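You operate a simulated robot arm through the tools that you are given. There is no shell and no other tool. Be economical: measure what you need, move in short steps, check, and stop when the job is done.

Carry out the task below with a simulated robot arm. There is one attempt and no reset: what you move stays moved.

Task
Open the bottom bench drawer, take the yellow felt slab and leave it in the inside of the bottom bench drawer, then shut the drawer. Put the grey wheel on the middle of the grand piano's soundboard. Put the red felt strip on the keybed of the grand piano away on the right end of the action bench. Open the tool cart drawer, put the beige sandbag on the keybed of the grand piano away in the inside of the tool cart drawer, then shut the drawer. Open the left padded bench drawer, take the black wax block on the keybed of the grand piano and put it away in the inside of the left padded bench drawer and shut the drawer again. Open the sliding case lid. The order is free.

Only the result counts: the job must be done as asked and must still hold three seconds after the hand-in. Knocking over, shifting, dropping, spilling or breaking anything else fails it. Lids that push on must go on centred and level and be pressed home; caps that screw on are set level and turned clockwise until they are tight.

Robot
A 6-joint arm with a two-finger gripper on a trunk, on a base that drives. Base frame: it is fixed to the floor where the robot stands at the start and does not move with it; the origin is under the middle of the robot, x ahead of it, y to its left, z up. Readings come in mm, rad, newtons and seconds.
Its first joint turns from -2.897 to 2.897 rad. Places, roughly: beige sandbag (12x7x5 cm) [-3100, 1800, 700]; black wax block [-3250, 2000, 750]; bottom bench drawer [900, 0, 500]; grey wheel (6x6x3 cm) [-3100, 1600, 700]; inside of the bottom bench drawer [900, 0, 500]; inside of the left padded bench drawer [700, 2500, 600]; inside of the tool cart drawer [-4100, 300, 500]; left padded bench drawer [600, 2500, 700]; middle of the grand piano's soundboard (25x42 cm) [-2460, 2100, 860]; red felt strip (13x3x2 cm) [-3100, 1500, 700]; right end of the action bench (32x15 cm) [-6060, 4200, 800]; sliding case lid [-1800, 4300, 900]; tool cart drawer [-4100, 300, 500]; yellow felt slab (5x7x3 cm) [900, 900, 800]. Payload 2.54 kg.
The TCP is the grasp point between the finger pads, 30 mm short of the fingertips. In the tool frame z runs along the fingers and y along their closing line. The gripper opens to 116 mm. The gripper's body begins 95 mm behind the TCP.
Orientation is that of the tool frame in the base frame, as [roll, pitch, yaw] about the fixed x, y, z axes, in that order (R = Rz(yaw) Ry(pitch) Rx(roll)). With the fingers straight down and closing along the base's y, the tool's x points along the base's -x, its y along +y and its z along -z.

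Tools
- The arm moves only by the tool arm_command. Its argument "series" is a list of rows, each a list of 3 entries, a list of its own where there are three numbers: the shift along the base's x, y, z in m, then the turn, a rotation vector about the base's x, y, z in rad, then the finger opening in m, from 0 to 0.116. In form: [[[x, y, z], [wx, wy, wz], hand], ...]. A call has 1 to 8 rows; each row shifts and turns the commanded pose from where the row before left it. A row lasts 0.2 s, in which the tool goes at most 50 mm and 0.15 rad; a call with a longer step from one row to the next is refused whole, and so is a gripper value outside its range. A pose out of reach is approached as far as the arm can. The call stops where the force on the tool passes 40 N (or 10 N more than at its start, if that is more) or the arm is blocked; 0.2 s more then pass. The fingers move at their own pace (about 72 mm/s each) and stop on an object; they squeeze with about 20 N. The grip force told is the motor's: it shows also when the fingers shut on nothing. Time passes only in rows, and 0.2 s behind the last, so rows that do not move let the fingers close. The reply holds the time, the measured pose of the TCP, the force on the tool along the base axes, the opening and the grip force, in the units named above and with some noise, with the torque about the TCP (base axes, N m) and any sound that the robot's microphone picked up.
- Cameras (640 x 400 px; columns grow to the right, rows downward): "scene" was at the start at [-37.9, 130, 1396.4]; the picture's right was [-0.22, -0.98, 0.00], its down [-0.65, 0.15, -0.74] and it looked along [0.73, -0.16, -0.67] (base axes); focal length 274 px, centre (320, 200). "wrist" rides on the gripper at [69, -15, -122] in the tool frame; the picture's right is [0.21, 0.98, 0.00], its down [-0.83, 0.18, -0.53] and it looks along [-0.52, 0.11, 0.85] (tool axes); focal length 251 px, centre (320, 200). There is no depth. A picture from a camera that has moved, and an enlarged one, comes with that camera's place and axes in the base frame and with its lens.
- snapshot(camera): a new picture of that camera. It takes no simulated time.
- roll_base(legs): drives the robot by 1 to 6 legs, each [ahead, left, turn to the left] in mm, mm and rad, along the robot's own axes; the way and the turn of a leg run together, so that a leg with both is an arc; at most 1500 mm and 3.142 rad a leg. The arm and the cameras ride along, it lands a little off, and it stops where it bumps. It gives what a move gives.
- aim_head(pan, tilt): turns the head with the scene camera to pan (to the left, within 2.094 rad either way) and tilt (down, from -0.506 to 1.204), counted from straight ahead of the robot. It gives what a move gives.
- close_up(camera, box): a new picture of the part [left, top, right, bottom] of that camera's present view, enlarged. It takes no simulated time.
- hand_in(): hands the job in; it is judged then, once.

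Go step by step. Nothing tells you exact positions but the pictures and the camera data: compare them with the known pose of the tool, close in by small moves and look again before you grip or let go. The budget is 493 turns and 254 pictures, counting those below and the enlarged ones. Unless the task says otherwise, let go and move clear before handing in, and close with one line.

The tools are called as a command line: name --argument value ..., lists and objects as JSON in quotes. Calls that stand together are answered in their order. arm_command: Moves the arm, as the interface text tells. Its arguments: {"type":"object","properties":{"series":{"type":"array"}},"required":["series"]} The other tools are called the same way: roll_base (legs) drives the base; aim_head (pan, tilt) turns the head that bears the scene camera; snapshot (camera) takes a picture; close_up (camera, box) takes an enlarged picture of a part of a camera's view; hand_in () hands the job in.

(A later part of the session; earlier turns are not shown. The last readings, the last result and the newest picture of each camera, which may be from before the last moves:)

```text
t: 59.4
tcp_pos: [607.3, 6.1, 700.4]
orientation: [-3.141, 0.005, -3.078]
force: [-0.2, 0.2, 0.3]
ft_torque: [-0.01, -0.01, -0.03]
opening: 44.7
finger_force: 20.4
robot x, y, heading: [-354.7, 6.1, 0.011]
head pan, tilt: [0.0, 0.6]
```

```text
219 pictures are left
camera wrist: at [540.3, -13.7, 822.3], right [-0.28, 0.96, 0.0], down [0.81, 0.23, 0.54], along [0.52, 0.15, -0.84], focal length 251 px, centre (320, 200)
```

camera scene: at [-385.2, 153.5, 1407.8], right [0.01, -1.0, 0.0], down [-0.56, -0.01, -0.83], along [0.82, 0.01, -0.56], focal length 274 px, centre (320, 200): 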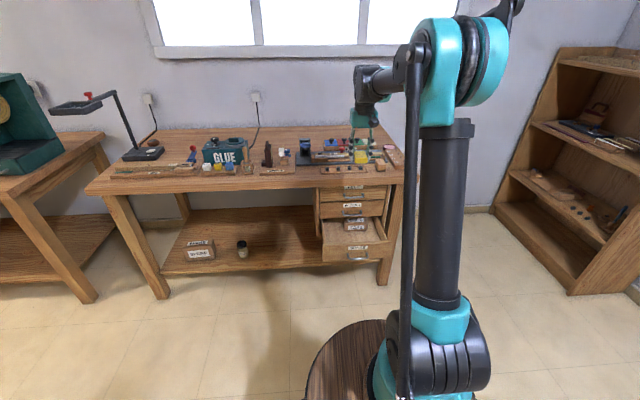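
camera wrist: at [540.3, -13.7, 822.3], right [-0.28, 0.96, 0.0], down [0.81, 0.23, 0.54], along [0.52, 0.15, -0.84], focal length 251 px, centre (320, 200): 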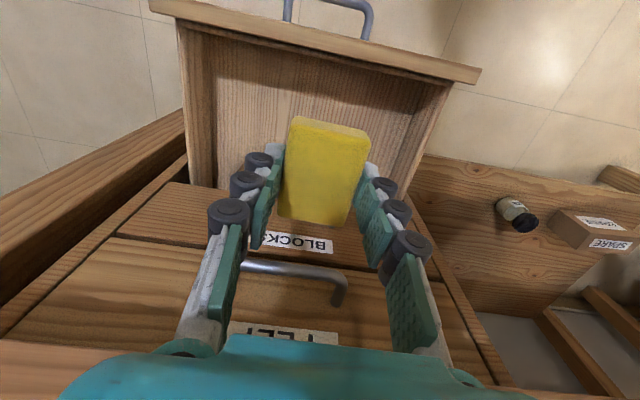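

arm_command --series '[[[0, 0, -0.04], [0, 0, 0], 0], [[0, 0, -0.04], [0, 0, 0], 0], [[0, 0, -0.04], [0, 0, 0], 0], [[0, 0, -0.04], [0, 0, 0], 0]]'

snapshot --camera "wrist"

```text
t: 60.4
tcp_pos: [607.3, 5.3, 538.0]
orientation: [3.141, 0.005, -3.079]
force: [-0.2, 0.2, -1.1]
ft_torque: [0.0, -0.01, 0.02]
opening: 44.6
finger_force: 20.3
robot x, y, heading: [-353.8, 7.1, 0.007]
head pan, tilt: [0.0, 0.6]
```

```text
218 pictures are left
camera wrist: at [539.7, -14.0, 660.0], right [-0.28, 0.96, 0.0], down [0.81, 0.23, 0.54], along [0.52, 0.15, -0.84], focal length 251 px, centre (320, 200)
```

wrist: 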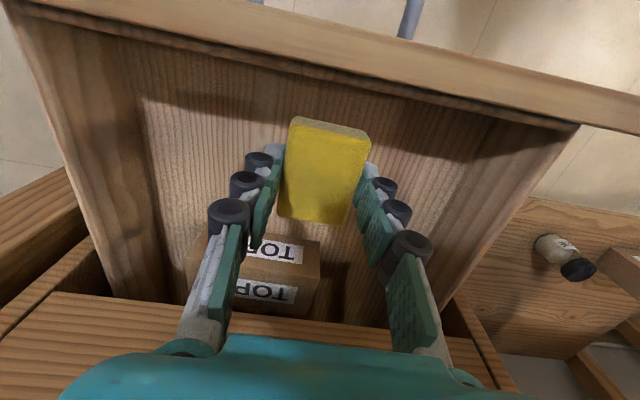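

arm_command --series '[[[0, 0, -0.015], [0, 0, 0], 0], [[0, 0, -0.01], [0, 0, 0], 0], [[0, 0, -0.01], [0, 0, 0], 0], [[0, 0, -0.005], [0, 0, 0], 0], [[0, 0, -0.005], [0, 0, 0], 0], [[0, 0, -0.005], [0, 0, 0], 0]]'

snapshot --camera "wrist"

```text
t: 61.8
tcp_pos: [608.2, 6.1, 490.2]
orientation: [3.141, 0.006, -3.078]
force: [-0.5, -0.2, -0.4]
ft_torque: [0.05, 0.03, 0.0]
opening: 44.4
finger_force: 19.7
robot x, y, heading: [-354.0, 6.4, 0.013]
head pan, tilt: [0.0, 0.6]
```

```text
217 pictures are left
camera wrist: at [539.3, -14.3, 611.9], right [-0.28, 0.96, 0.0], down [0.81, 0.23, 0.54], along [0.52, 0.15, -0.84], focal length 251 px, centre (320, 200)
```

wrist: 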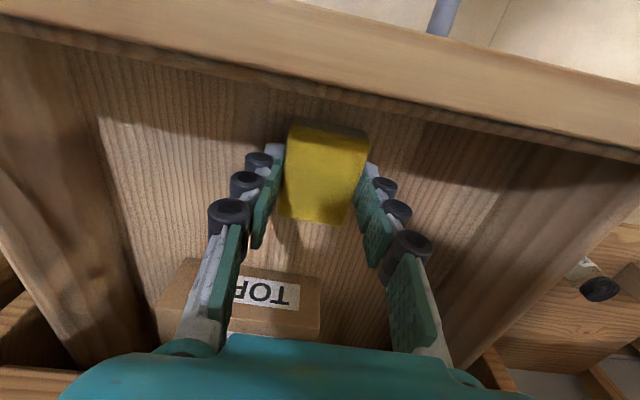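

arm_command --series '[[[0, 0, -0.005], [0, 0, 0], 0], [[0, 0, -0.004], [0, 0, 0], 0], [[0, 0, -0.004], [0, 0, 0], 0], [[0, 0, -0.004], [0, 0, 0], 0]]'

snapshot --camera "wrist"

```text
t: 62.5
tcp_pos: [609.1, 5.0, 484.7]
orientation: [-3.141, 0.005, -3.077]
force: [0.9, 0.5, 22.9]
ft_torque: [0.06, 0.11, -0.09]
opening: 44.6
finger_force: 20.4
robot x, y, heading: [-347.8, 4.2, 0.008]
head pan, tilt: [0.0, 0.6]
stopped in row 3: the force on the tool passed its limit at 51 N (the readings are from after the stop); the commanded pose is now the measured one
```

```text
216 pictures are left
camera wrist: at [540.1, -14.2, 605.8], right [-0.28, 0.96, 0.0], down [0.81, 0.23, 0.54], along [0.52, 0.15, -0.84], focal length 251 px, centre (320, 200)
```

wrist: 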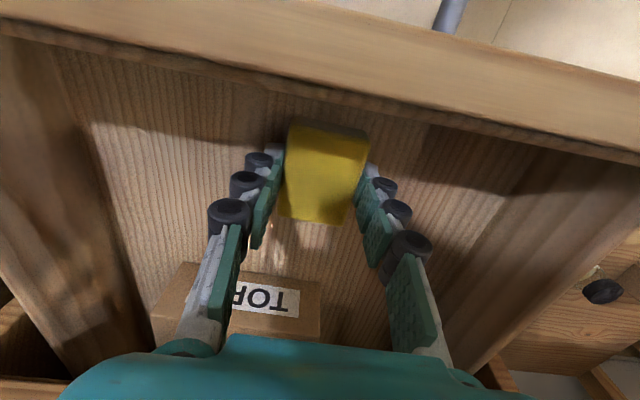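

The slab touches the drawer floor, so I'll release and lift clear.

arm_command --series '[[[0, 0, 0.001], [0, 0, 0], 0.06], [[0, 0, 0.002], [0, 0, 0], 0.075], [[0, 0, 0], [0, 0, 0], 0.075], [[0, 0, 0.03], [0, 0, 0], 0.075], [[0, 0, 0.05], [0, 0, 0], 0.075], [[0, 0, 0.05], [0, 0, 0], 0.075], [[0, 0, 0.05], [0, 0, 0], 0.075], [[-0.01, 0, 0.045], [0, 0, 0], 0.05]]'

snapshot --camera "wrist"

```text
t: 64.3
tcp_pos: [599.1, 4.0, 711.3]
orientation: [-3.141, 0.002, -3.079]
force: [-0.5, -0.3, -0.5]
ft_torque: [-0.06, 0.02, -0.02]
opening: 49.8
finger_force: 0.1
robot x, y, heading: [-353.9, 7.7, 0.004]
head pan, tilt: [0.0, 0.6]
```

```text
215 pictures are left
camera wrist: at [531.2, -15.6, 832.6], right [-0.28, 0.96, 0.0], down [0.81, 0.23, 0.54], along [0.52, 0.15, -0.84], focal length 251 px, centre (320, 200)
```

wrist: 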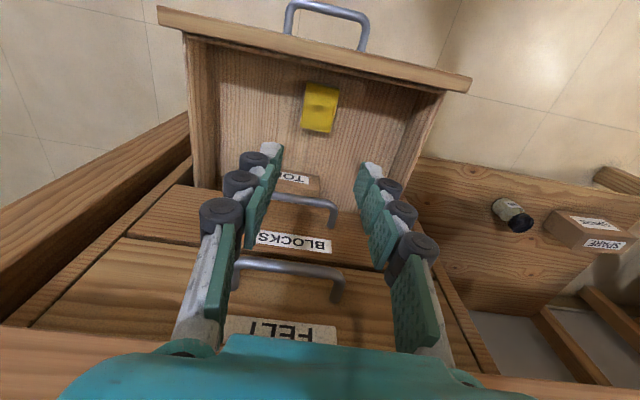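

The slab lies in the drawer. To close it I'll tilt the tool forward with closed fingers and push the front plate above the handle.

roll_base --legs '[[-140, 0, 0]]'

arm_command --series '[[[0, 0, 0], [0, -0.148, 0], 0], [[0, 0, 0], [0, -0.148, 0], 0], [[0, 0, 0], [0, -0.148, 0], 0], [[0, 0, 0], [0, -0.148, 0], 0], [[0, 0, 0], [0, -0.148, 0], 0], [[0.0, 0, -0.02], [0, 0, 0], 0]]'

```text
t: 65.6
tcp_pos: [456.6, 2.0, 710.3]
orientation: [3.141, 0.005, -3.079]
force: [0.0, -0.5, 0.3]
ft_torque: [0.01, 0.0, 0.03]
opening: 50.1
finger_force: 0.1
robot x, y, heading: [-493.6, 0.7, 0.012]
head pan, tilt: [0.0, 0.6]
```

```text
t: 67.0
tcp_pos: [454.5, 0.9, 691.3]
orientation: [-3.083, 0.744, -3.057]
force: [-0.7, 1.2, -0.4]
ft_torque: [0.0, 0.02, 0.0]
opening: 0.0
finger_force: 19.7
robot x, y, heading: [-495.5, 5.4, 0.006]
head pan, tilt: [0.0, 0.6]
```

arm_command --series '[[[0.01, 0, -0.04], [0, 0, 0], 0], [[0.01, 0, -0.04], [0, 0, 0], 0], [[0.01, 0, -0.04], [0, 0, 0], 0], [[0.01, 0, -0.033], [0, 0, 0], 0]]'

snapshot --camera "wrist"

close_up --camera "scene" --box '[280, 150, 440, 250]'

```text
t: 68.0
tcp_pos: [498.7, 2.7, 537.1]
orientation: [-3.083, 0.742, -3.056]
force: [-0.4, 0.4, 0.3]
ft_torque: [0.01, -0.02, -0.02]
opening: 0.1
finger_force: 19.7
robot x, y, heading: [-496.5, 4.0, 0.007]
head pan, tilt: [0.0, 0.6]
```

```text
214 pictures are left
camera wrist: at [366.4, -17.0, 580.1], right [-0.2, 0.96, -0.19], down [0.24, 0.23, 0.94], along [0.95, 0.15, -0.27], focal length 251 px, centre (320, 200)
```

wrist: 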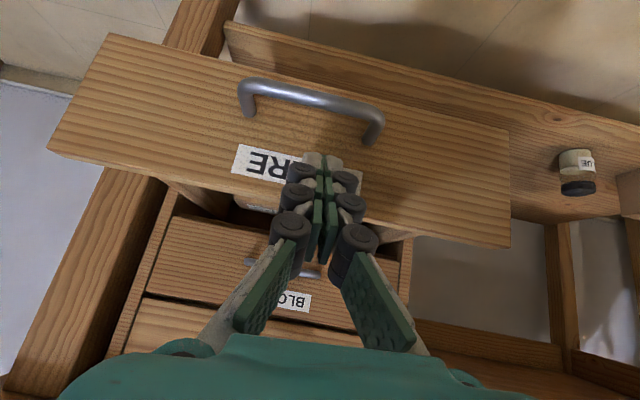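

```text
4.00 times, centred on (360, 200) of scene
camera zoom: at [-527.9, 152.1, 1407.8], right [0.01, -1.0, 0.0], down [-0.56, -0.01, -0.83], along [0.83, 0.01, -0.56], focal length 1097 px, centre (160, 200)
```

zoom: 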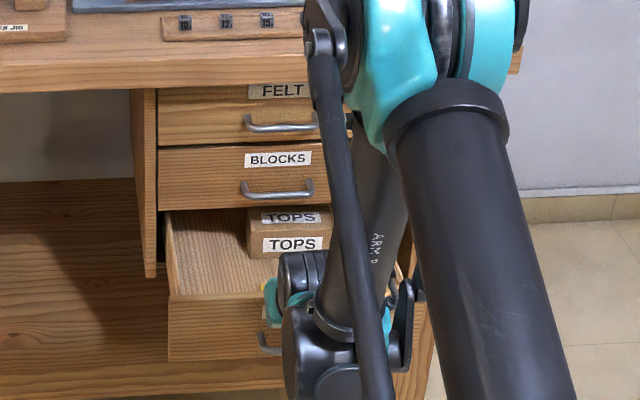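

The fingertips face the label area above the handle. I'll push.

arm_command --series '[[[0.02, 0, 0], [0, 0, 0], 0], [[0.02, 0, 0], [0, 0, 0], 0], [[0.02, 0, 0], [0, 0, 0], 0], [[0.02, 0, 0], [0, 0, 0], 0], [[0.02, 0, 0], [0, 0, 0], 0], [[0.02, 0, 0], [0, 0, 0], 0]]'

snapshot --camera "wrist"

```text
t: 69.4
tcp_pos: [615.7, 1.6, 537.8]
orientation: [-3.084, 0.745, -3.058]
force: [-0.6, -0.2, 0.1]
ft_torque: [-0.02, 0.02, 0.02]
opening: 0.0
finger_force: 19.3
robot x, y, heading: [-496.9, 5.5, 0.011]
head pan, tilt: [0.0, 0.6]
```

```text
212 pictures are left
camera wrist: at [484.2, -18.1, 581.0], right [-0.2, 0.96, -0.19], down [0.24, 0.23, 0.94], along [0.95, 0.15, -0.27], focal length 251 px, centre (320, 200)
```

wrist: 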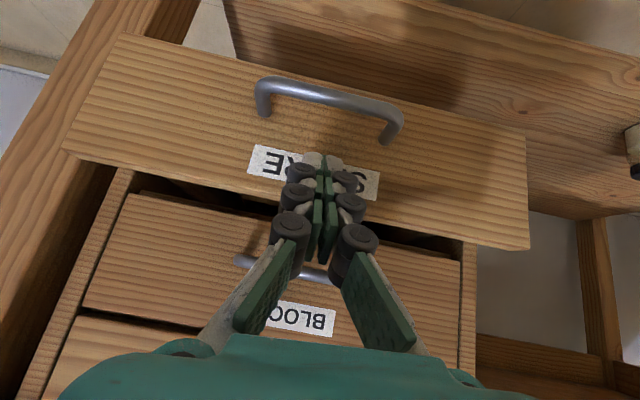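

arm_command --series '[[[0.02, 0, 0], [0, 0, 0], 0], [[0.02, 0, 0], [0, 0, 0], 0], [[0.02, 0, 0], [0, 0, 0], 0], [[0.015, 0, 0], [0, 0, 0], 0], [[0.01, 0, 0], [0, 0, 0], 0], [[0.01, 0, 0], [0, 0, 0], 0], [[0.01, 0, 0], [0, 0, 0], 0]]'

snapshot --camera "wrist"

```text
t: 70.7
tcp_pos: [696.0, 1.9, 536.0]
orientation: [-3.086, 0.735, -3.059]
force: [-17.0, -0.6, 7.0]
ft_torque: [0.06, -0.01, 0.08]
opening: 0.2
finger_force: 29.1
robot x, y, heading: [-493.5, 4.3, 0.011]
head pan, tilt: [0.0, 0.6]
stopped in row 6: the force on the tool passed its limit at 70 N (the readings are from after the stop); the commanded pose is now the measured one
```

```text
211 pictures are left
camera wrist: at [563.9, -17.4, 580.9], right [-0.2, 0.96, -0.18], down [0.24, 0.23, 0.94], along [0.95, 0.15, -0.28], focal length 251 px, centre (320, 200)
```

wrist: 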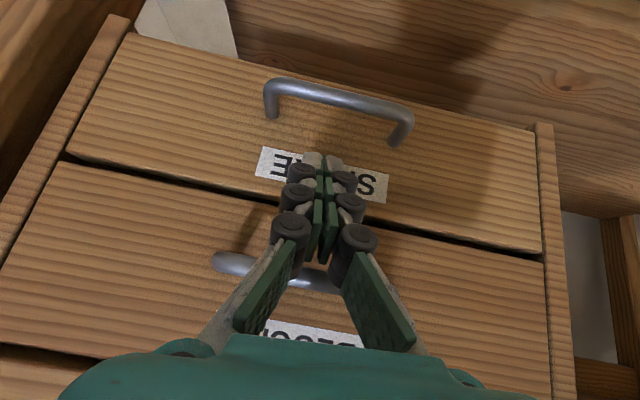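

The bottom drawer is shut. I'll retract, stow the arm, and drive to the padded bench on the left.

arm_command --series '[[[-0.045, 0, 0.0], [0, 0, 0], 0], [[-0.045, 0, 0.0], [0, 0, 0], 0], [[-0.04, 0, 0.02], [0, 0, 0], 0], [[-0.02, 0, 0.045], [0, 0, 0], 0], [[0, 0, 0.045], [0, 0, 0], 0], [[0, 0, 0.045], [0, 0, 0], 0], [[0, 0, 0.045], [0, 0, 0], 0], [[0, 0, 0.045], [0, 0, 0], 0]]'

arm_command --series '[[[-0.02, 0, 0.045], [0, 0.148, 0], 0.05], [[-0.02, 0, 0.045], [0, 0.148, 0], 0.05], [[-0.02, 0, 0.045], [0, 0.148, 0], 0.05], [[-0.02, 0, 0.045], [0, 0.148, 0], 0.05], [[-0.02, 0, 0.045], [0, 0.145, 0], 0.05]]'

roll_base --legs '[[0, 1300, 0], [0, 1100, 0]]'

snapshot --camera "scene"

```text
t: 72.5
tcp_pos: [545.7, 4.0, 780.7]
orientation: [-3.086, 0.736, -3.057]
force: [0.3, 0.7, 0.3]
ft_torque: [-0.01, 0.0, 0.01]
opening: 0.0
finger_force: 28.8
robot x, y, heading: [-494.6, 3.2, 0.007]
head pan, tilt: [0.0, 0.6]
```

```text
t: 73.7
tcp_pos: [447.1, 3.1, 1005.0]
orientation: [-3.141, -0.002, -3.079]
force: [0.2, -0.3, 0.8]
ft_torque: [-0.03, -0.02, 0.01]
opening: 49.8
finger_force: 0.1
robot x, y, heading: [-496.0, 5.4, 0.006]
head pan, tilt: [0.0, 0.6]
```

```text
t: 85.6
tcp_pos: [437.5, 2433.9, 1004.2]
orientation: [3.141, -0.002, -3.089]
force: [-0.2, 0.6, -0.8]
ft_torque: [0.01, 0.02, -0.01]
opening: 50.1
finger_force: 0.0
robot x, y, heading: [-503.1, 2443.8, -0.0]
head pan, tilt: [0.0, 0.6]
```

```text
210 pictures are left
camera scene: at [-535.9, 2593.2, 1407.8], right [0.0, -1.0, 0.0], down [-0.56, 0.0, -0.83], along [0.83, 0.0, -0.56], focal length 274 px, centre (320, 200)
```

scene: 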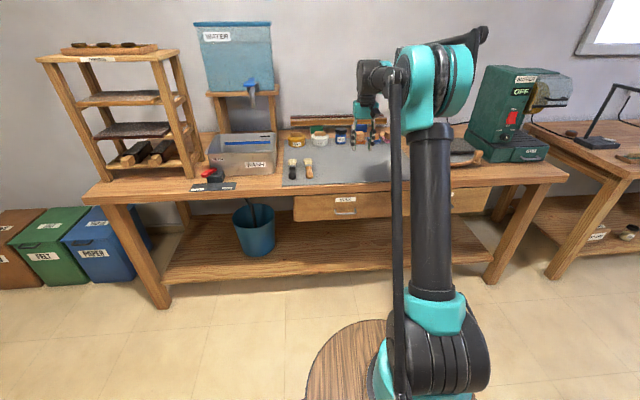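

close_up --camera "scene" --box '[270, 120, 430, 240]'

snapshot --camera "wrist"

```text
3.33 times, centred on (350, 180) of scene
camera zoom: at [-535.9, 2593.2, 1407.8], right [0.0, -1.0, 0.0], down [-0.56, 0.0, -0.83], along [0.83, 0.0, -0.56], focal length 914 px, centre (220, 267)
```

zoom: 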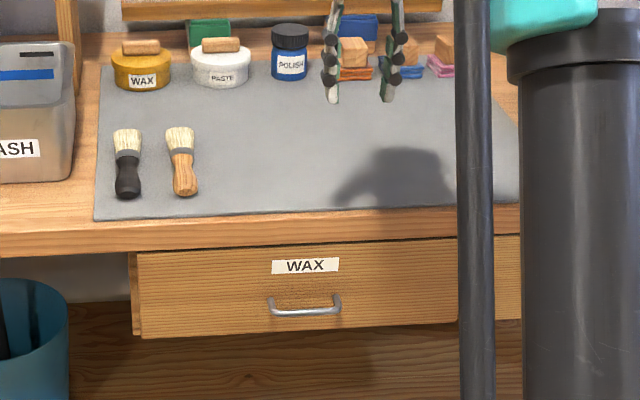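

```text
208 pictures are left
camera wrist: at [369.8, 2415.1, 1125.8], right [-0.26, 0.96, 0.0], down [0.82, 0.22, 0.53], along [0.51, 0.14, -0.85], focal length 251 px, centre (320, 200)
```

wrist: 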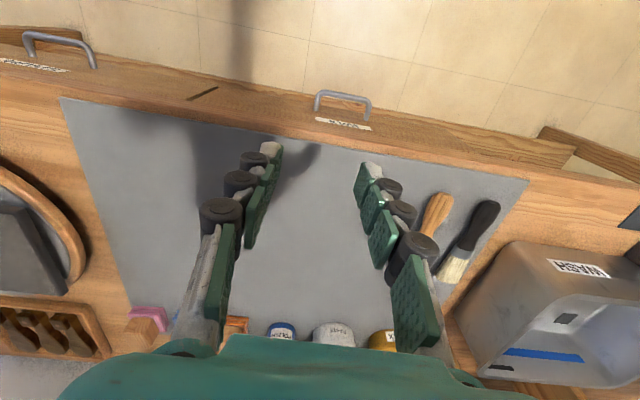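

The WAX drawer handle is near (431, 2475, 687). I'll back up a bit and orient the tool as before.

roll_base --legs '[[-120, 40, 0]]'

arm_command --series '[[[0, 0, 0], [0, 0, -0.1484], 0.05], [[0, 0, 0], [0, 0, -0.1484], 0.05], [[0, 0, 0], [0, 0, -0.1484], 0.05], [[0, 0, 0], [0, 0, -0.1484], 0.05], [[0, 0, 0], [0, 0, -0.1484], 0.05], [[0, 0, 0], [0, 0, -0.1484], 0.05], [[0, 0, 0], [0, 0, -0.1484], 0.05], [[0, 0, 0], [0, 0, -0.1484], 0.05]]'

arm_command --series '[[[0, 0, 0], [0, 0, -0.1484], 0.05], [[0, 0, 0], [0, 0, -0.1484], 0.05], [[0, 0, 0], [0, 0, -0.1384], 0.05], [[0, 0, -0.03], [0, -0.146, 0], 0.05], [[0, 0, -0.03], [0, -0.146, 0], 0.05], [[0, 0, -0.03], [0, -0.146, 0], 0.05], [[0, 0, -0.03], [0, -0.146, 0], 0.05], [[0, 0, -0.03], [0, -0.146, 0], 0.05]]'

```text
t: 86.9
tcp_pos: [318.7, 2474.6, 1004.2]
orientation: [3.141, -0.003, -3.088]
force: [0.1, -0.4, -0.4]
ft_torque: [-0.01, -0.03, -0.01]
opening: 49.8
finger_force: 0.1
robot x, y, heading: [-626.9, 2482.3, -0.003]
head pan, tilt: [0.0, 0.6]
```

```text
t: 88.7
tcp_pos: [318.3, 2473.0, 1004.4]
orientation: [3.141, 0.001, 2.004]
force: [0.6, -0.1, -0.3]
ft_torque: [0.03, -0.02, 0.0]
opening: 49.9
finger_force: 0.1
robot x, y, heading: [-625.5, 2482.8, -0.004]
head pan, tilt: [0.0, 0.6]
```

```text
t: 90.5
tcp_pos: [320.0, 2474.8, 855.7]
orientation: [2.409, 0.001, 1.571]
force: [0.5, 0.6, 0.7]
ft_torque: [-0.02, -0.01, -0.02]
opening: 50.0
finger_force: 0.1
robot x, y, heading: [-622.1, 2486.5, -0.003]
head pan, tilt: [0.0, 0.6]
```

arm_command --series '[[[0.01, 0, -0.035], [0, 0, 0], 0.03], [[0.01, 0, -0.035], [0, 0, 0], 0.03], [[0.016, 0, -0.034], [0, 0, 0], 0.03]]'

snapshot --camera "wrist"

close_up --camera "scene" --box '[270, 120, 430, 240]'

```text
t: 91.3
tcp_pos: [355.2, 2476.7, 750.4]
orientation: [2.41, 0.001, 1.572]
force: [0.1, 0.5, -0.2]
ft_torque: [0.0, 0.02, 0.0]
opening: 29.9
finger_force: 0.1
robot x, y, heading: [-622.2, 2483.7, -0.004]
head pan, tilt: [0.0, 0.6]
```

```text
207 pictures are left
camera wrist: at [261.4, 2544.4, 831.4], right [0.73, 0.22, 0.65], down [-0.22, -0.83, 0.52], along [0.65, -0.52, -0.55], focal length 251 px, centre (320, 200)
```

wrist: 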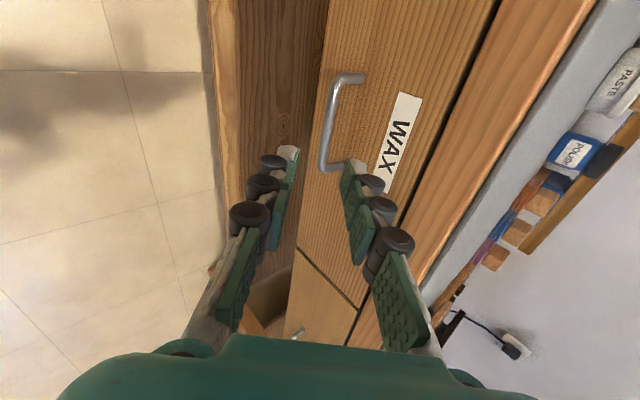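

```text
3.33 times, centred on (350, 180) of scene
camera zoom: at [-654.7, 2633.2, 1407.8], right [0.0, -1.0, 0.0], down [-0.56, 0.0, -0.83], along [0.83, 0.0, -0.56], focal length 914 px, centre (220, 267)
```

zoom: 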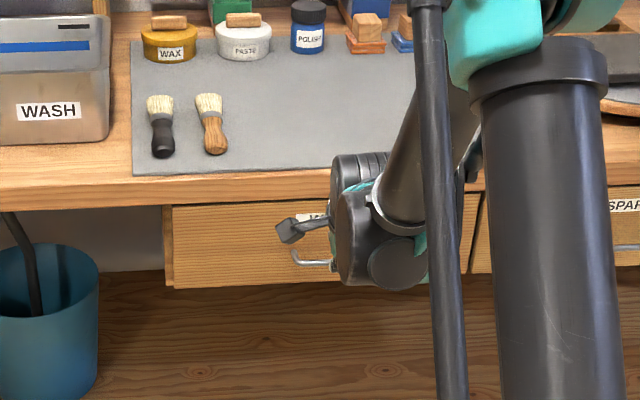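

arm_command --series '[[[0.0237, 0.001, -0.019], [0, 0, 0], 0.03], [[0.0237, 0, -0.019], [0, 0, 0], 0.03], [[0, 0, 0], [0, 0, 0], 0.03]]'

close_up --camera "wrist" --box '[220, 60, 440, 220]'

```text
t: 92.1
tcp_pos: [401.9, 2476.7, 711.4]
orientation: [2.412, -0.001, 1.57]
force: [-0.6, -0.4, -0.2]
ft_torque: [0.01, -0.01, 0.01]
opening: 30.0
finger_force: 0.0
robot x, y, heading: [-622.1, 2483.2, 0.005]
head pan, tilt: [0.0, 0.6]
```

```text
2.50 times, centred on (330, 140) of wrist
camera zoom: at [309.3, 2544.9, 791.5], right [0.73, 0.22, 0.65], down [-0.22, -0.83, 0.52], along [0.65, -0.52, -0.55], focal length 629 px, centre (295, 350)
```

zoom: 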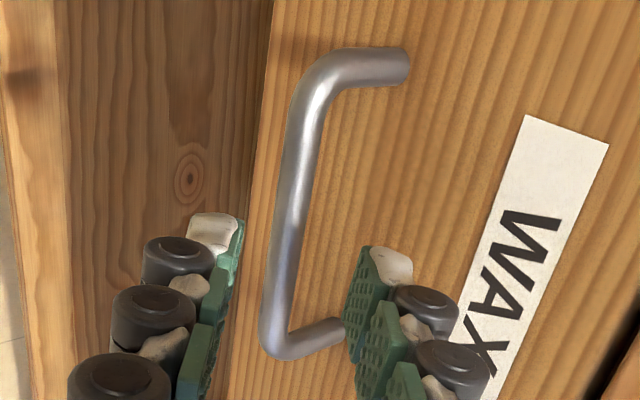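

arm_command --series '[[[0.0127, 0, -0.0141], [0, 0, 0], 0.03], [[0.0127, 0, -0.0141], [0, 0, 0], 0.03], [[0, 0, 0], [0, 0, 0], 0.03]]'

close_up --camera "wrist" --box '[220, 60, 440, 220]'

```text
t: 92.9
tcp_pos: [427.3, 2475.2, 682.9]
orientation: [2.414, 0.0, 1.571]
force: [0.3, -0.5, -0.2]
ft_torque: [-0.01, -0.01, -0.04]
opening: 30.0
finger_force: 0.1
robot x, y, heading: [-620.6, 2481.9, -0.002]
head pan, tilt: [0.0, 0.6]
```

```text
2.50 times, centred on (330, 140) of wrist
camera zoom: at [334.6, 2544.5, 764.5], right [0.73, 0.22, 0.65], down [-0.22, -0.83, 0.52], along [0.65, -0.52, -0.55], focal length 629 px, centre (295, 350)
```

zoom: 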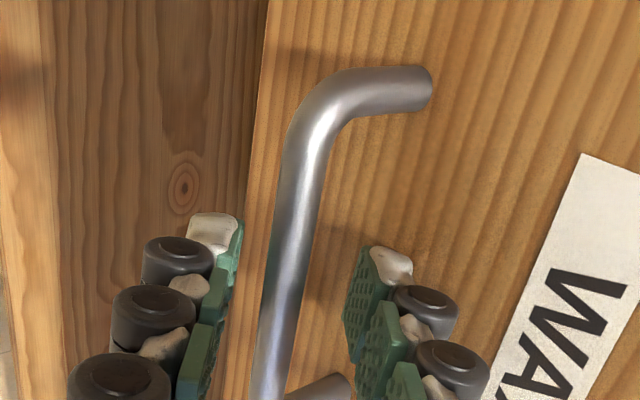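

arm_command --series '[[[0.0055, 0, -0.006], [0, 0, 0], 0.03], [[0, 0, 0], [0, 0, 0], 0], [[0, 0, 0], [0, 0, 0], 0], [[0, 0, 0], [0, 0, 0], 0]]'

close_up --camera "wrist" --box '[220, 60, 440, 220]'

```text
t: 93.9
tcp_pos: [431.6, 2476.2, 675.1]
orientation: [2.415, 0.001, 1.571]
force: [-0.2, -1.0, -8.5]
ft_torque: [-0.62, -0.02, 0.63]
opening: 9.9
finger_force: 37.3
robot x, y, heading: [-628.4, 2482.1, -0.001]
head pan, tilt: [0.0, 0.6]
stopped in row 4: the force on the tool passed its limit at 42 N (the readings are from after the stop); the commanded pose is now the measured one
```

```text
2.50 times, centred on (330, 140) of wrist
camera zoom: at [339.3, 2544.6, 756.1], right [0.73, 0.22, 0.65], down [-0.22, -0.83, 0.52], along [0.65, -0.52, -0.56], focal length 629 px, centre (295, 350)
```

zoom: 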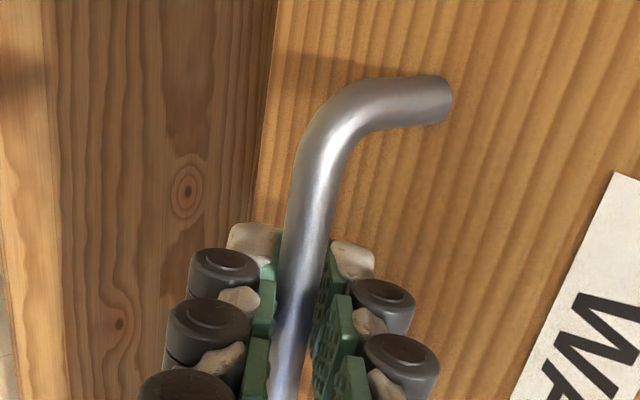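

The bar is gripped. I'll pull the drawer open with the base.

roll_base --legs '[[-210, 0, 0]]'

snapshot --camera "wrist"

```text
t: 95.6
tcp_pos: [220.3, 2469.6, 675.5]
orientation: [2.414, 0.001, 1.567]
force: [4.3, -37.6, 3.2]
ft_torque: [-0.84, -0.1, 0.46]
opening: 9.8
finger_force: 37.8
robot x, y, heading: [-831.0, 2489.0, -0.006]
head pan, tilt: [0.0, 0.6]
```

```text
202 pictures are left
camera wrist: at [128.5, 2539.0, 757.1], right [0.73, 0.21, 0.65], down [-0.22, -0.82, 0.52], along [0.64, -0.53, -0.56], focal length 251 px, centre (320, 200)
```

wrist: 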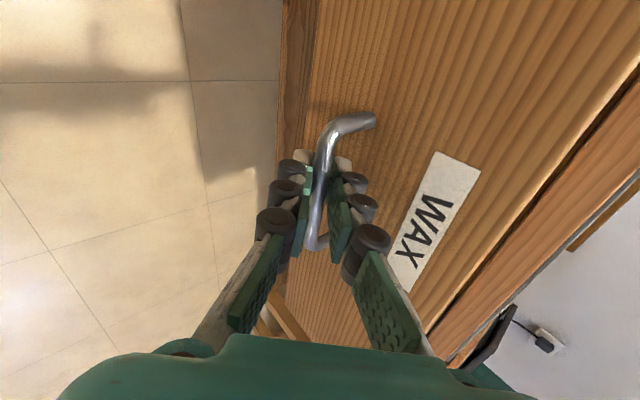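

arm_command --series '[[[0, -0.003, 0], [0, 0, 0], 0.03], [[0, 0, 0], [0, 0, 0], 0.03], [[-0.02, 0, 0.0223], [0, 0, 0], 0.03], [[-0.02, 0, 0.0223], [0, 0, 0], 0.03], [[0, 0, 0.045], [0, 0, 0], 0.05], [[0, 0, 0.045], [0, 0, 0], 0.05], [[0, 0, 0.045], [0, 0, 0], 0.05], [[0, 0, 0.045], [0, 0, 0], 0.05]]'

snapshot --camera "scene"

```text
t: 97.4
tcp_pos: [180.4, 2467.4, 901.3]
orientation: [2.416, 0.002, 1.563]
force: [0.7, -0.1, 0.5]
ft_torque: [0.02, 0.01, -0.05]
opening: 50.1
finger_force: 0.0
robot x, y, heading: [-831.5, 2484.7, -0.008]
head pan, tilt: [0.0, 0.6]
```

```text
201 pictures are left
camera scene: at [-865.2, 2634.1, 1407.8], right [-0.01, -1.0, 0.0], down [-0.57, 0.0, -0.82], along [0.82, -0.01, -0.57], focal length 274 px, centre (320, 200)
```

scene: 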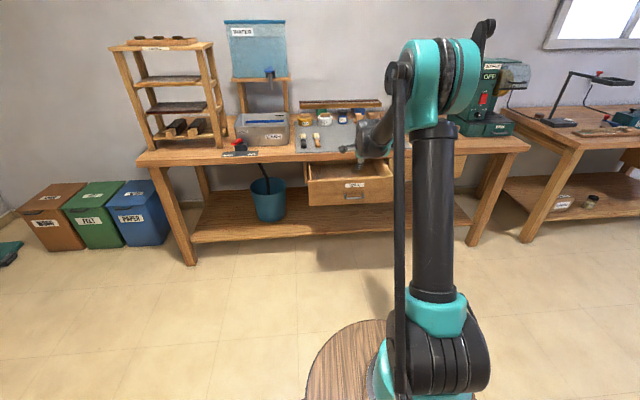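

The WAX drawer is open. I'll stow the arm and drive around toward the piano keyboard, looking before passing the tool cart.

arm_command --series '[[[-0.04, 0, 0.02], [0, 0.146, 0], 0.1], [[-0.045, 0, 0.02], [0, 0.146, 0], 0.1], [[-0.045, 0, 0.02], [0, 0.146, 0], 0.1], [[-0.045, 0, 0.02], [0, 0.146, 0], 0.1], [[-0.045, 0, 0.02], [0, 0.146, 0], 0.1], [[-0.045, 0, 0.02], [0, 0, 0], 0.1], [[-0.045, 0, 0], [0, 0, 0], 0.1], [[-0.045, 0, 0], [0, 0, 0], 0.1]]'

roll_base --legs '[[0, -1000, 0], [0, -900, 0], [0, 0, 3.14]]'

aim_head --pan 0 --tilt 0.35

snapshot --camera "scene"

```text
t: 99.2
tcp_pos: [-175.1, 2467.0, 1019.1]
orientation: [-3.138, 0.006, 1.568]
force: [0.3, -0.5, 0.0]
ft_torque: [0.0, 0.12, -0.01]
opening: 100.1
finger_force: 0.0
robot x, y, heading: [-836.2, 2486.7, -0.01]
head pan, tilt: [0.0, 0.6]
```

```text
t: 107.5
tcp_pos: [-198.3, 762.5, 1018.6]
orientation: [-3.139, 0.006, 1.563]
force: [-1.1, 0.9, -0.5]
ft_torque: [-0.01, 0.03, -0.01]
opening: 100.1
finger_force: 0.0
robot x, y, heading: [-859.4, 784.9, -0.016]
head pan, tilt: [0.0, 0.6]
stopped in leg 2: the robot was blocked; the commanded pose is now the measured one
```

```text
t: 108.3
tcp_pos: [-198.3, 763.8, 1017.8]
orientation: [-3.138, 0.005, 1.563]
force: [-0.8, -0.4, -0.2]
ft_torque: [0.03, -0.01, -0.02]
opening: 100.1
finger_force: 0.0
robot x, y, heading: [-856.9, 781.3, -0.016]
head pan, tilt: [0.0, 0.351]
```

```text
200 pictures are left
camera scene: at [-881.8, 933.0, 1430.5], right [-0.01, -1.0, 0.0], down [-0.34, 0.0, -0.94], along [0.94, -0.01, -0.34], focal length 274 px, centre (320, 200)
```

scene: 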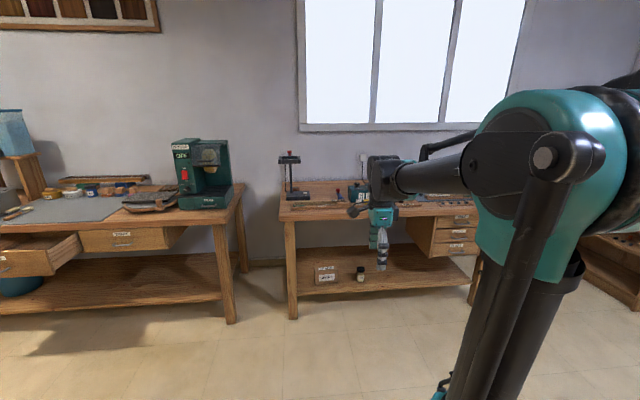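

The robot was blocked on the right. I'll look there.

aim_head --pan -1.75 --tilt 0.75

snapshot --camera "scene"

```text
t: 110.1
tcp_pos: [-197.4, 763.5, 1019.4]
orientation: [-3.137, 0.006, 1.564]
force: [0.4, -0.6, 0.4]
ft_torque: [0.01, 0.0, 0.02]
opening: 99.9
finger_force: 0.0
robot x, y, heading: [-855.0, 785.3, -0.009]
head pan, tilt: [-1.751, 0.75]
```

```text
199 pictures are left
camera scene: at [-990.6, 852.6, 1394.9], right [-0.98, 0.19, 0.0], down [0.13, 0.67, -0.73], along [-0.14, -0.72, -0.68], focal length 274 px, centre (320, 200)
```

scene: 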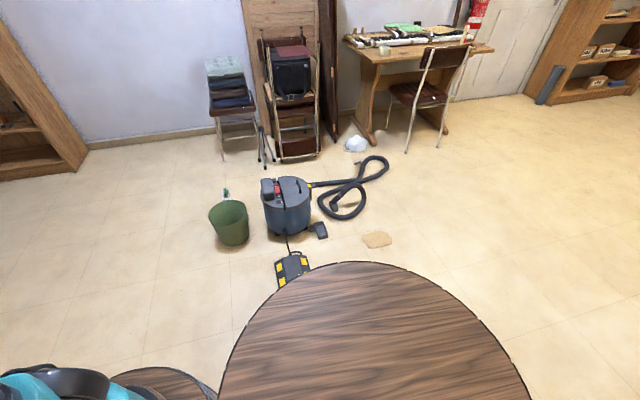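

aim_head --pan -1.3 --tilt 1.15

snapshot --camera "scene"

aim_head --pan -2.09 --tilt 1.0

snapshot --camera "scene"

```text
t: 111.0
tcp_pos: [-197.2, 764.0, 1018.4]
orientation: [-3.138, 0.004, 1.565]
force: [0.2, 0.8, 0.2]
ft_torque: [0.03, -0.01, 0.05]
opening: 100.3
finger_force: 0.1
robot x, y, heading: [-855.5, 783.4, -0.01]
head pan, tilt: [-1.3, 1.15]
```

```text
198 pictures are left
camera scene: at [-959.7, 876.4, 1366.1], right [-0.97, -0.26, 0.0], down [-0.23, 0.88, -0.41], along [0.1, -0.4, -0.91], focal length 274 px, centre (320, 200)
```

scene: 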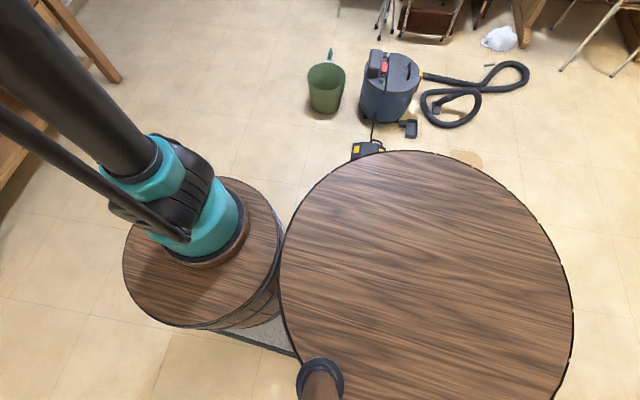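

```text
t: 112.1
tcp_pos: [-196.0, 762.7, 1018.6]
orientation: [-3.138, 0.005, 1.565]
force: [0.4, 1.0, 0.5]
ft_torque: [0.0, -0.04, -0.02]
opening: 100.0
finger_force: 0.1
robot x, y, heading: [-854.3, 782.7, -0.013]
head pan, tilt: [-2.089, 1.0]
```

```text
197 pictures are left
camera scene: at [-1010.1, 873.9, 1375.8], right [-0.86, 0.5, 0.0], down [0.42, 0.73, -0.54], along [-0.27, -0.47, -0.84], focal length 274 px, centre (320, 200)
```

scene: 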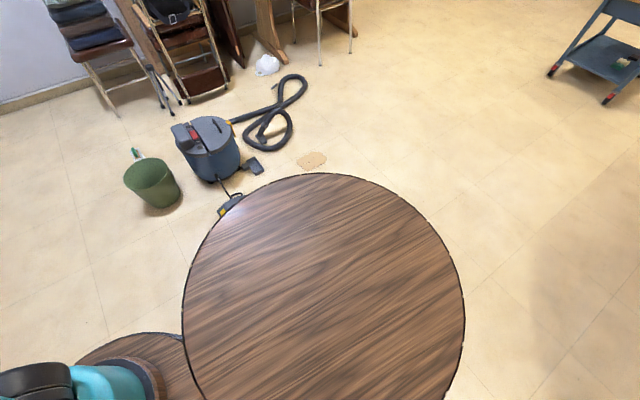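

The view shows a vacuum, bucket and foot switch further off, plus a blind spot behind the trunk. I'll move away from it, turn to face -x and look.

roll_base --legs '[[0, 250, 0], [0, 0, 3.14]]'

aim_head --pan 0.4 --tilt 0.5

snapshot --camera "scene"

aim_head --pan 1.5 --tilt 0.9

snapshot --camera "scene"

```text
t: 121.4
tcp_pos: [-1514.6, 1029.8, 1018.2]
orientation: [-3.137, 0.005, -1.538]
force: [-0.5, -0.1, -0.1]
ft_torque: [-0.01, 0.02, -0.04]
opening: 99.8
finger_force: 0.1
robot x, y, heading: [-854.2, 1034.3, -3.112]
head pan, tilt: [-2.089, 1.0]
```

```text
t: 123.6
tcp_pos: [-1513.7, 1030.7, 1018.3]
orientation: [-3.138, 0.005, -1.537]
force: [-0.1, -0.4, -0.6]
ft_torque: [-0.02, 0.0, -0.03]
opening: 100.4
finger_force: 0.1
robot x, y, heading: [-853.6, 1033.7, -3.109]
head pan, tilt: [0.4, 0.499]
```

```text
196 pictures are left
camera scene: at [-812.3, 849.7, 1416.9], right [-0.42, 0.91, 0.0], down [0.44, 0.2, -0.88], along [-0.8, -0.37, -0.48], focal length 274 px, centre (320, 200)
```

scene: 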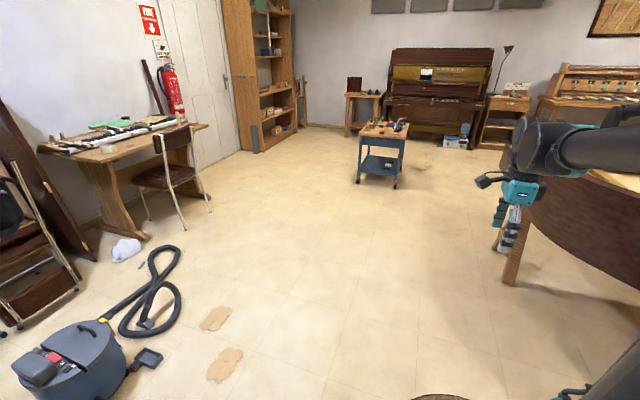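

```text
t: 125.0
tcp_pos: [-1514.8, 1029.2, 1018.0]
orientation: [-3.14, 0.005, -1.538]
force: [-1.0, 0.9, -0.1]
ft_torque: [-0.04, 0.0, -0.01]
opening: 100.1
finger_force: 0.1
robot x, y, heading: [-855.6, 1032.1, -3.111]
head pan, tilt: [1.499, 0.901]
```

```text
195 pictures are left
camera scene: at [-732.8, 812.1, 1383.0], right [-1.0, 0.04, 0.0], down [0.03, 0.78, -0.62], along [-0.03, -0.62, -0.78], focal length 274 px, centre (320, 200)
```

scene: 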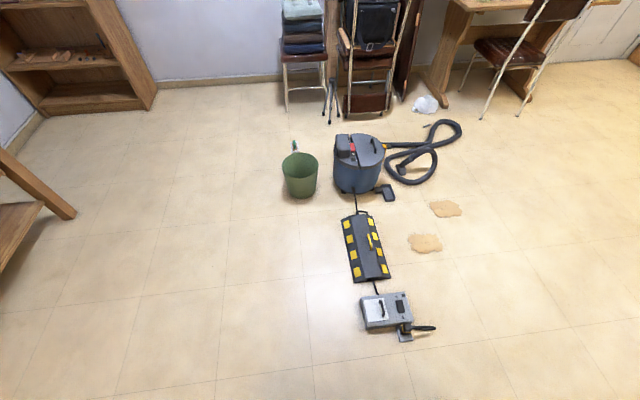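

The box and cable ramp sit near (-1085, 410), and the lane along y≈850 is clear. I'll drive to the keyboard side of the piano.

roll_base --legs '[[1400, 130, 0], [1500, 0, 0]]'

aim_head --pan -1.2 --tilt 0.5

snapshot --camera "scene"

aim_head --pan 0.6 --tilt 0.6

snapshot --camera "scene"

```text
t: 138.8
tcp_pos: [-4365.2, 789.2, 1019.3]
orientation: [-3.14, 0.006, -1.539]
force: [-0.3, 0.2, -0.8]
ft_torque: [0.01, -0.03, -0.01]
opening: 99.9
finger_force: 0.1
robot x, y, heading: [-3707.7, 794.2, -3.114]
head pan, tilt: [1.499, 0.901]
```

```text
t: 141.2
tcp_pos: [-4363.9, 789.2, 1018.3]
orientation: [-3.14, 0.004, -1.537]
force: [-0.2, -0.1, 0.1]
ft_torque: [0.0, 0.04, -0.01]
opening: 99.8
finger_force: 0.1
robot x, y, heading: [-3706.3, 796.1, -3.109]
head pan, tilt: [-1.201, 0.499]
```

```text
194 pictures are left
camera scene: at [-3614.9, 731.0, 1416.9], right [0.92, 0.39, 0.0], down [0.19, -0.44, -0.88], along [-0.34, 0.81, -0.48], focal length 274 px, centre (320, 200)
```

scene: 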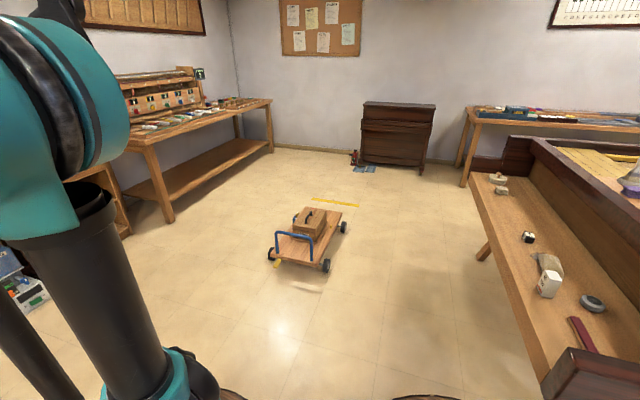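

```text
t: 143.0
tcp_pos: [-4364.8, 789.1, 1018.3]
orientation: [-3.138, 0.006, -1.537]
force: [-0.8, -0.4, -0.3]
ft_torque: [0.0, 0.0, -0.02]
opening: 100.0
finger_force: 0.0
robot x, y, heading: [-3706.6, 796.0, -3.112]
head pan, tilt: [0.6, 0.6]
```

```text
193 pictures are left
camera scene: at [-3650.9, 595.1, 1407.8], right [-0.59, 0.81, 0.0], down [0.46, 0.33, -0.83], along [-0.67, -0.49, -0.56], focal length 274 px, centre (320, 200)
```

scene: 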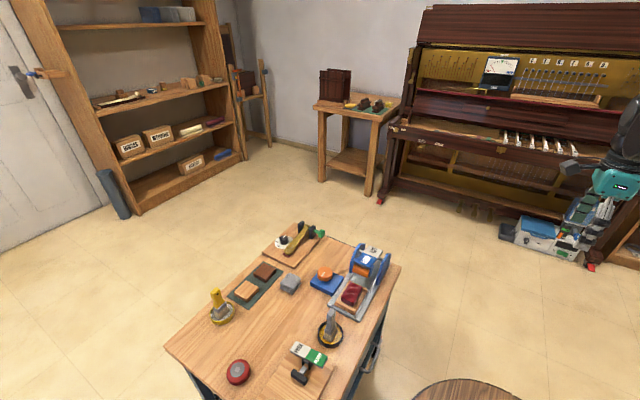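

I can see the keybed items and the tool cart, whose handle faces the piano side. I'll zoom in on the keybed.

aim_head --pan -1.5 --tilt 0.5

close_up --camera "scene" --box '[320, 150, 560, 340]'

snapshot --camera "scene"

```text
t: 145.0
tcp_pos: [-4364.4, 788.6, 1019.4]
orientation: [-3.137, 0.005, -1.539]
force: [-0.3, 0.3, -0.4]
ft_torque: [0.01, 0.0, -0.02]
opening: 100.1
finger_force: 0.0
robot x, y, heading: [-3706.9, 794.2, -3.11]
head pan, tilt: [-1.499, 0.499]
```

```text
2.11 times, centred on (440, 245) of scene
camera zoom: at [-3588.7, 737.7, 1416.9], right [0.99, 0.1, 0.0], down [0.05, -0.48, -0.88], along [-0.09, 0.87, -0.48], focal length 577 px, centre (67, 105)
```

zoom: 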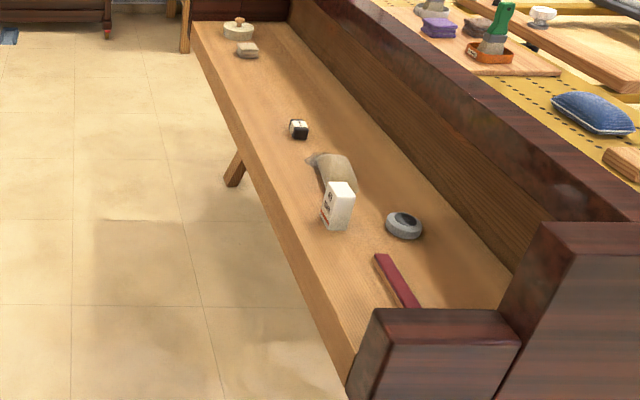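

```text
191 pictures are left
camera scene: at [-3588.7, 737.7, 1416.9], right [0.99, 0.1, 0.0], down [0.05, -0.48, -0.88], along [-0.09, 0.87, -0.48], focal length 274 px, centre (320, 200)
```

scene: 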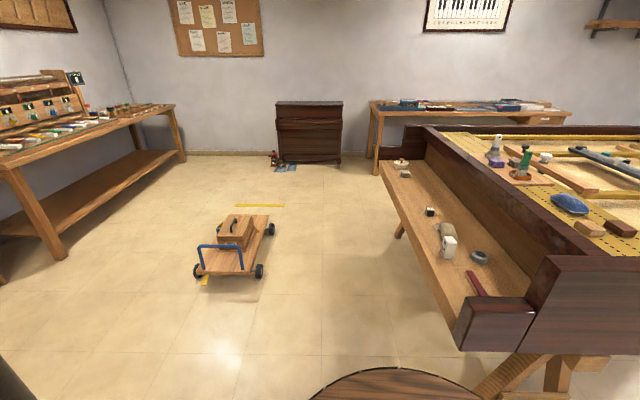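

Wax block ≈ (-3172, 1935), sandbag ≈ (-3131, 1788), wheel ≈ (-3057, 1622), strip ≈ (-3115, 1488). I'll turn to face +x and drive to the keyboard.

roll_base --legs '[[0, 0, 3.11], [-290, 0, 0], [0, 1050, 0]]'

aim_head --pan 0 --tilt 0.6

snapshot --camera "scene"

snapshot --camera "wrist"

```text
t: 147.7
tcp_pos: [-4319.5, 545.7, 1018.8]
orientation: [-3.138, 0.004, -1.048]
force: [0.0, -0.7, -0.5]
ft_torque: [-0.04, -0.01, -0.01]
opening: 100.0
finger_force: 0.1
robot x, y, heading: [-3738.2, 861.2, -2.627]
head pan, tilt: [-1.499, 0.499]
stopped in leg 1: the robot was blocked; the commanded pose is now the measured one
```

```text
t: 149.3
tcp_pos: [-4318.3, 546.4, 1019.0]
orientation: [-3.138, 0.006, -1.047]
force: [0.9, 0.1, 0.6]
ft_torque: [-0.01, -0.03, 0.01]
opening: 99.9
finger_force: 0.0
robot x, y, heading: [-3738.4, 862.0, -2.619]
head pan, tilt: [0.0, 0.6]
```

```text
190 pictures are left
camera scene: at [-3637.8, 746.2, 1407.8], right [-0.5, 0.87, 0.0], down [0.49, 0.28, -0.83], along [-0.72, -0.41, -0.56], focal length 274 px, centre (320, 200)
```

scene: 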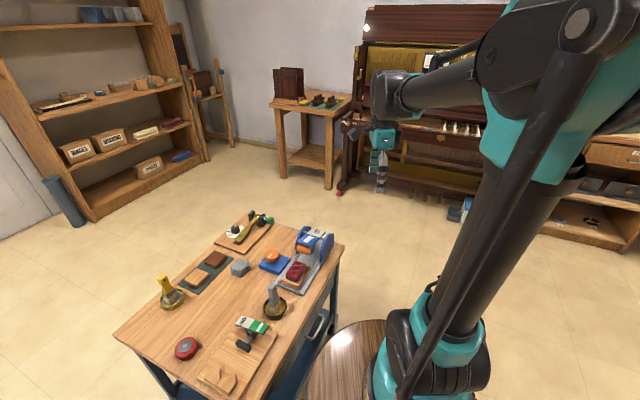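

```text
189 pictures are left
camera wrist: at [-4271.3, 493.1, 1139.9], right [-0.74, -0.67, 0.0], down [-0.57, 0.62, 0.54], along [-0.36, 0.4, -0.84], focal length 251 px, centre (320, 200)
```

wrist: 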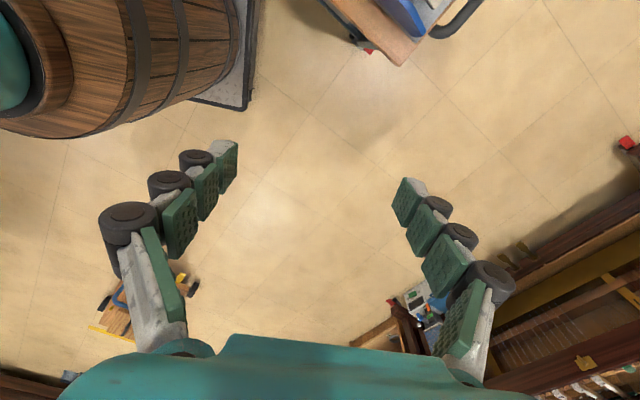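

The front barrel touched the cart while turning. I'll slide away from the cart first, then finish the turn.

roll_base --legs '[[0, -420, 0], [0, 0, 2.62]]'

aim_head --pan -1.2 --tilt 0.6

snapshot --camera "scene"

```text
t: 158.2
tcp_pos: [-3287.5, 1251.0, 1018.4]
orientation: [-3.138, 0.005, 1.641]
force: [-0.2, -0.5, 0.8]
ft_torque: [0.01, -0.01, 0.01]
opening: 99.9
finger_force: 0.1
robot x, y, heading: [-3948.7, 1222.2, 0.068]
head pan, tilt: [0.0, 0.6]
```

```text
t: 159.6
tcp_pos: [-3287.6, 1249.6, 1018.6]
orientation: [-3.138, 0.005, 1.641]
force: [-0.5, 0.6, -0.6]
ft_torque: [0.03, -0.02, -0.03]
opening: 99.9
finger_force: 0.0
robot x, y, heading: [-3946.4, 1222.8, 0.065]
head pan, tilt: [-1.201, 0.6]
```

```text
188 pictures are left
camera scene: at [-4038.9, 1281.4, 1407.8], right [-0.91, -0.42, 0.0], down [-0.24, 0.51, -0.83], along [0.35, -0.75, -0.56], focal length 274 px, centre (320, 200)
```

scene: 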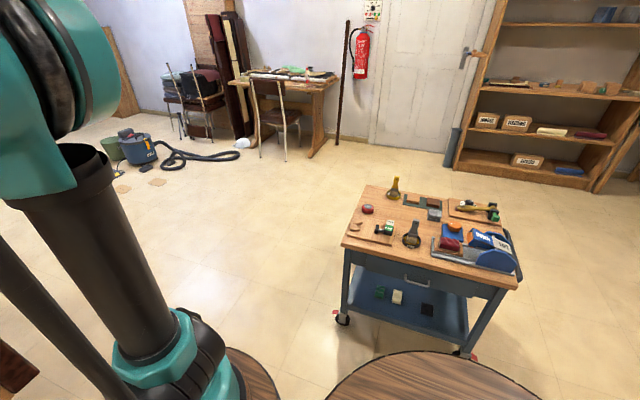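

The cart stands with its drawer facing +y. I'm close, so I'll open it now: turn to face it and stand about 1 m off.

roll_base --legs '[[0, 0, -1.637], [-200, -150, 0]]'

aim_head --pan 0 --tilt 0.7

snapshot --camera "scene"

snapshot --camera "wrist"

```text
t: 165.3
tcp_pos: [-4103.9, 758.6, 1017.1]
orientation: [-3.139, 0.005, 0.01]
force: [-0.1, 0.8, 0.3]
ft_torque: [0.01, 0.02, -0.01]
opening: 100.1
finger_force: 0.0
robot x, y, heading: [-4093.9, 1419.5, -1.562]
head pan, tilt: [-1.201, 0.6]
```

```text
t: 166.7
tcp_pos: [-4104.2, 757.6, 1018.9]
orientation: [-3.137, 0.005, 0.008]
force: [0.7, 0.0, 0.6]
ft_torque: [-0.01, -0.01, 0.02]
opening: 100.0
finger_force: 0.0
robot x, y, heading: [-4092.9, 1419.9, -1.568]
head pan, tilt: [0.0, 0.7]
```

```text
187 pictures are left
camera scene: at [-3943.7, 1451.9, 1399.2], right [-1.0, 0.0, 0.0], down [0.0, 0.64, -0.76], along [0.0, -0.76, -0.64], focal length 274 px, centre (320, 200)
```

scene: 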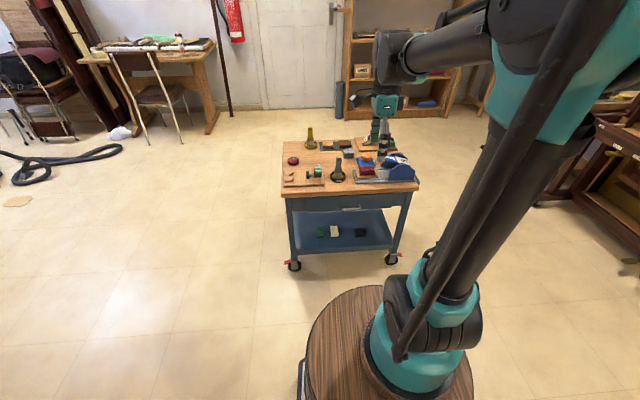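

```text
186 pictures are left
camera wrist: at [-4034.3, 773.1, 1139.9], right [0.22, -0.97, 0.0], down [-0.82, -0.19, 0.54], along [-0.52, -0.12, -0.84], focal length 251 px, centre (320, 200)
```

wrist: 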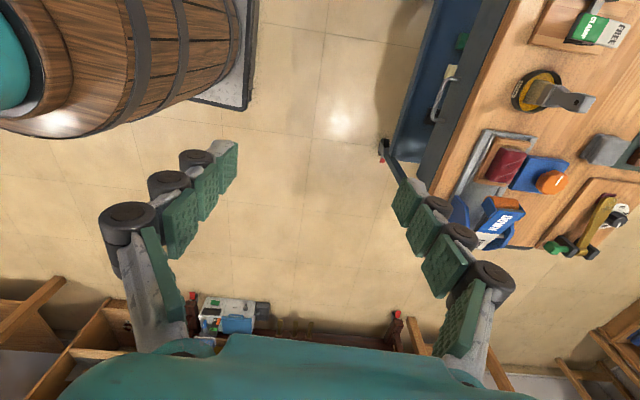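

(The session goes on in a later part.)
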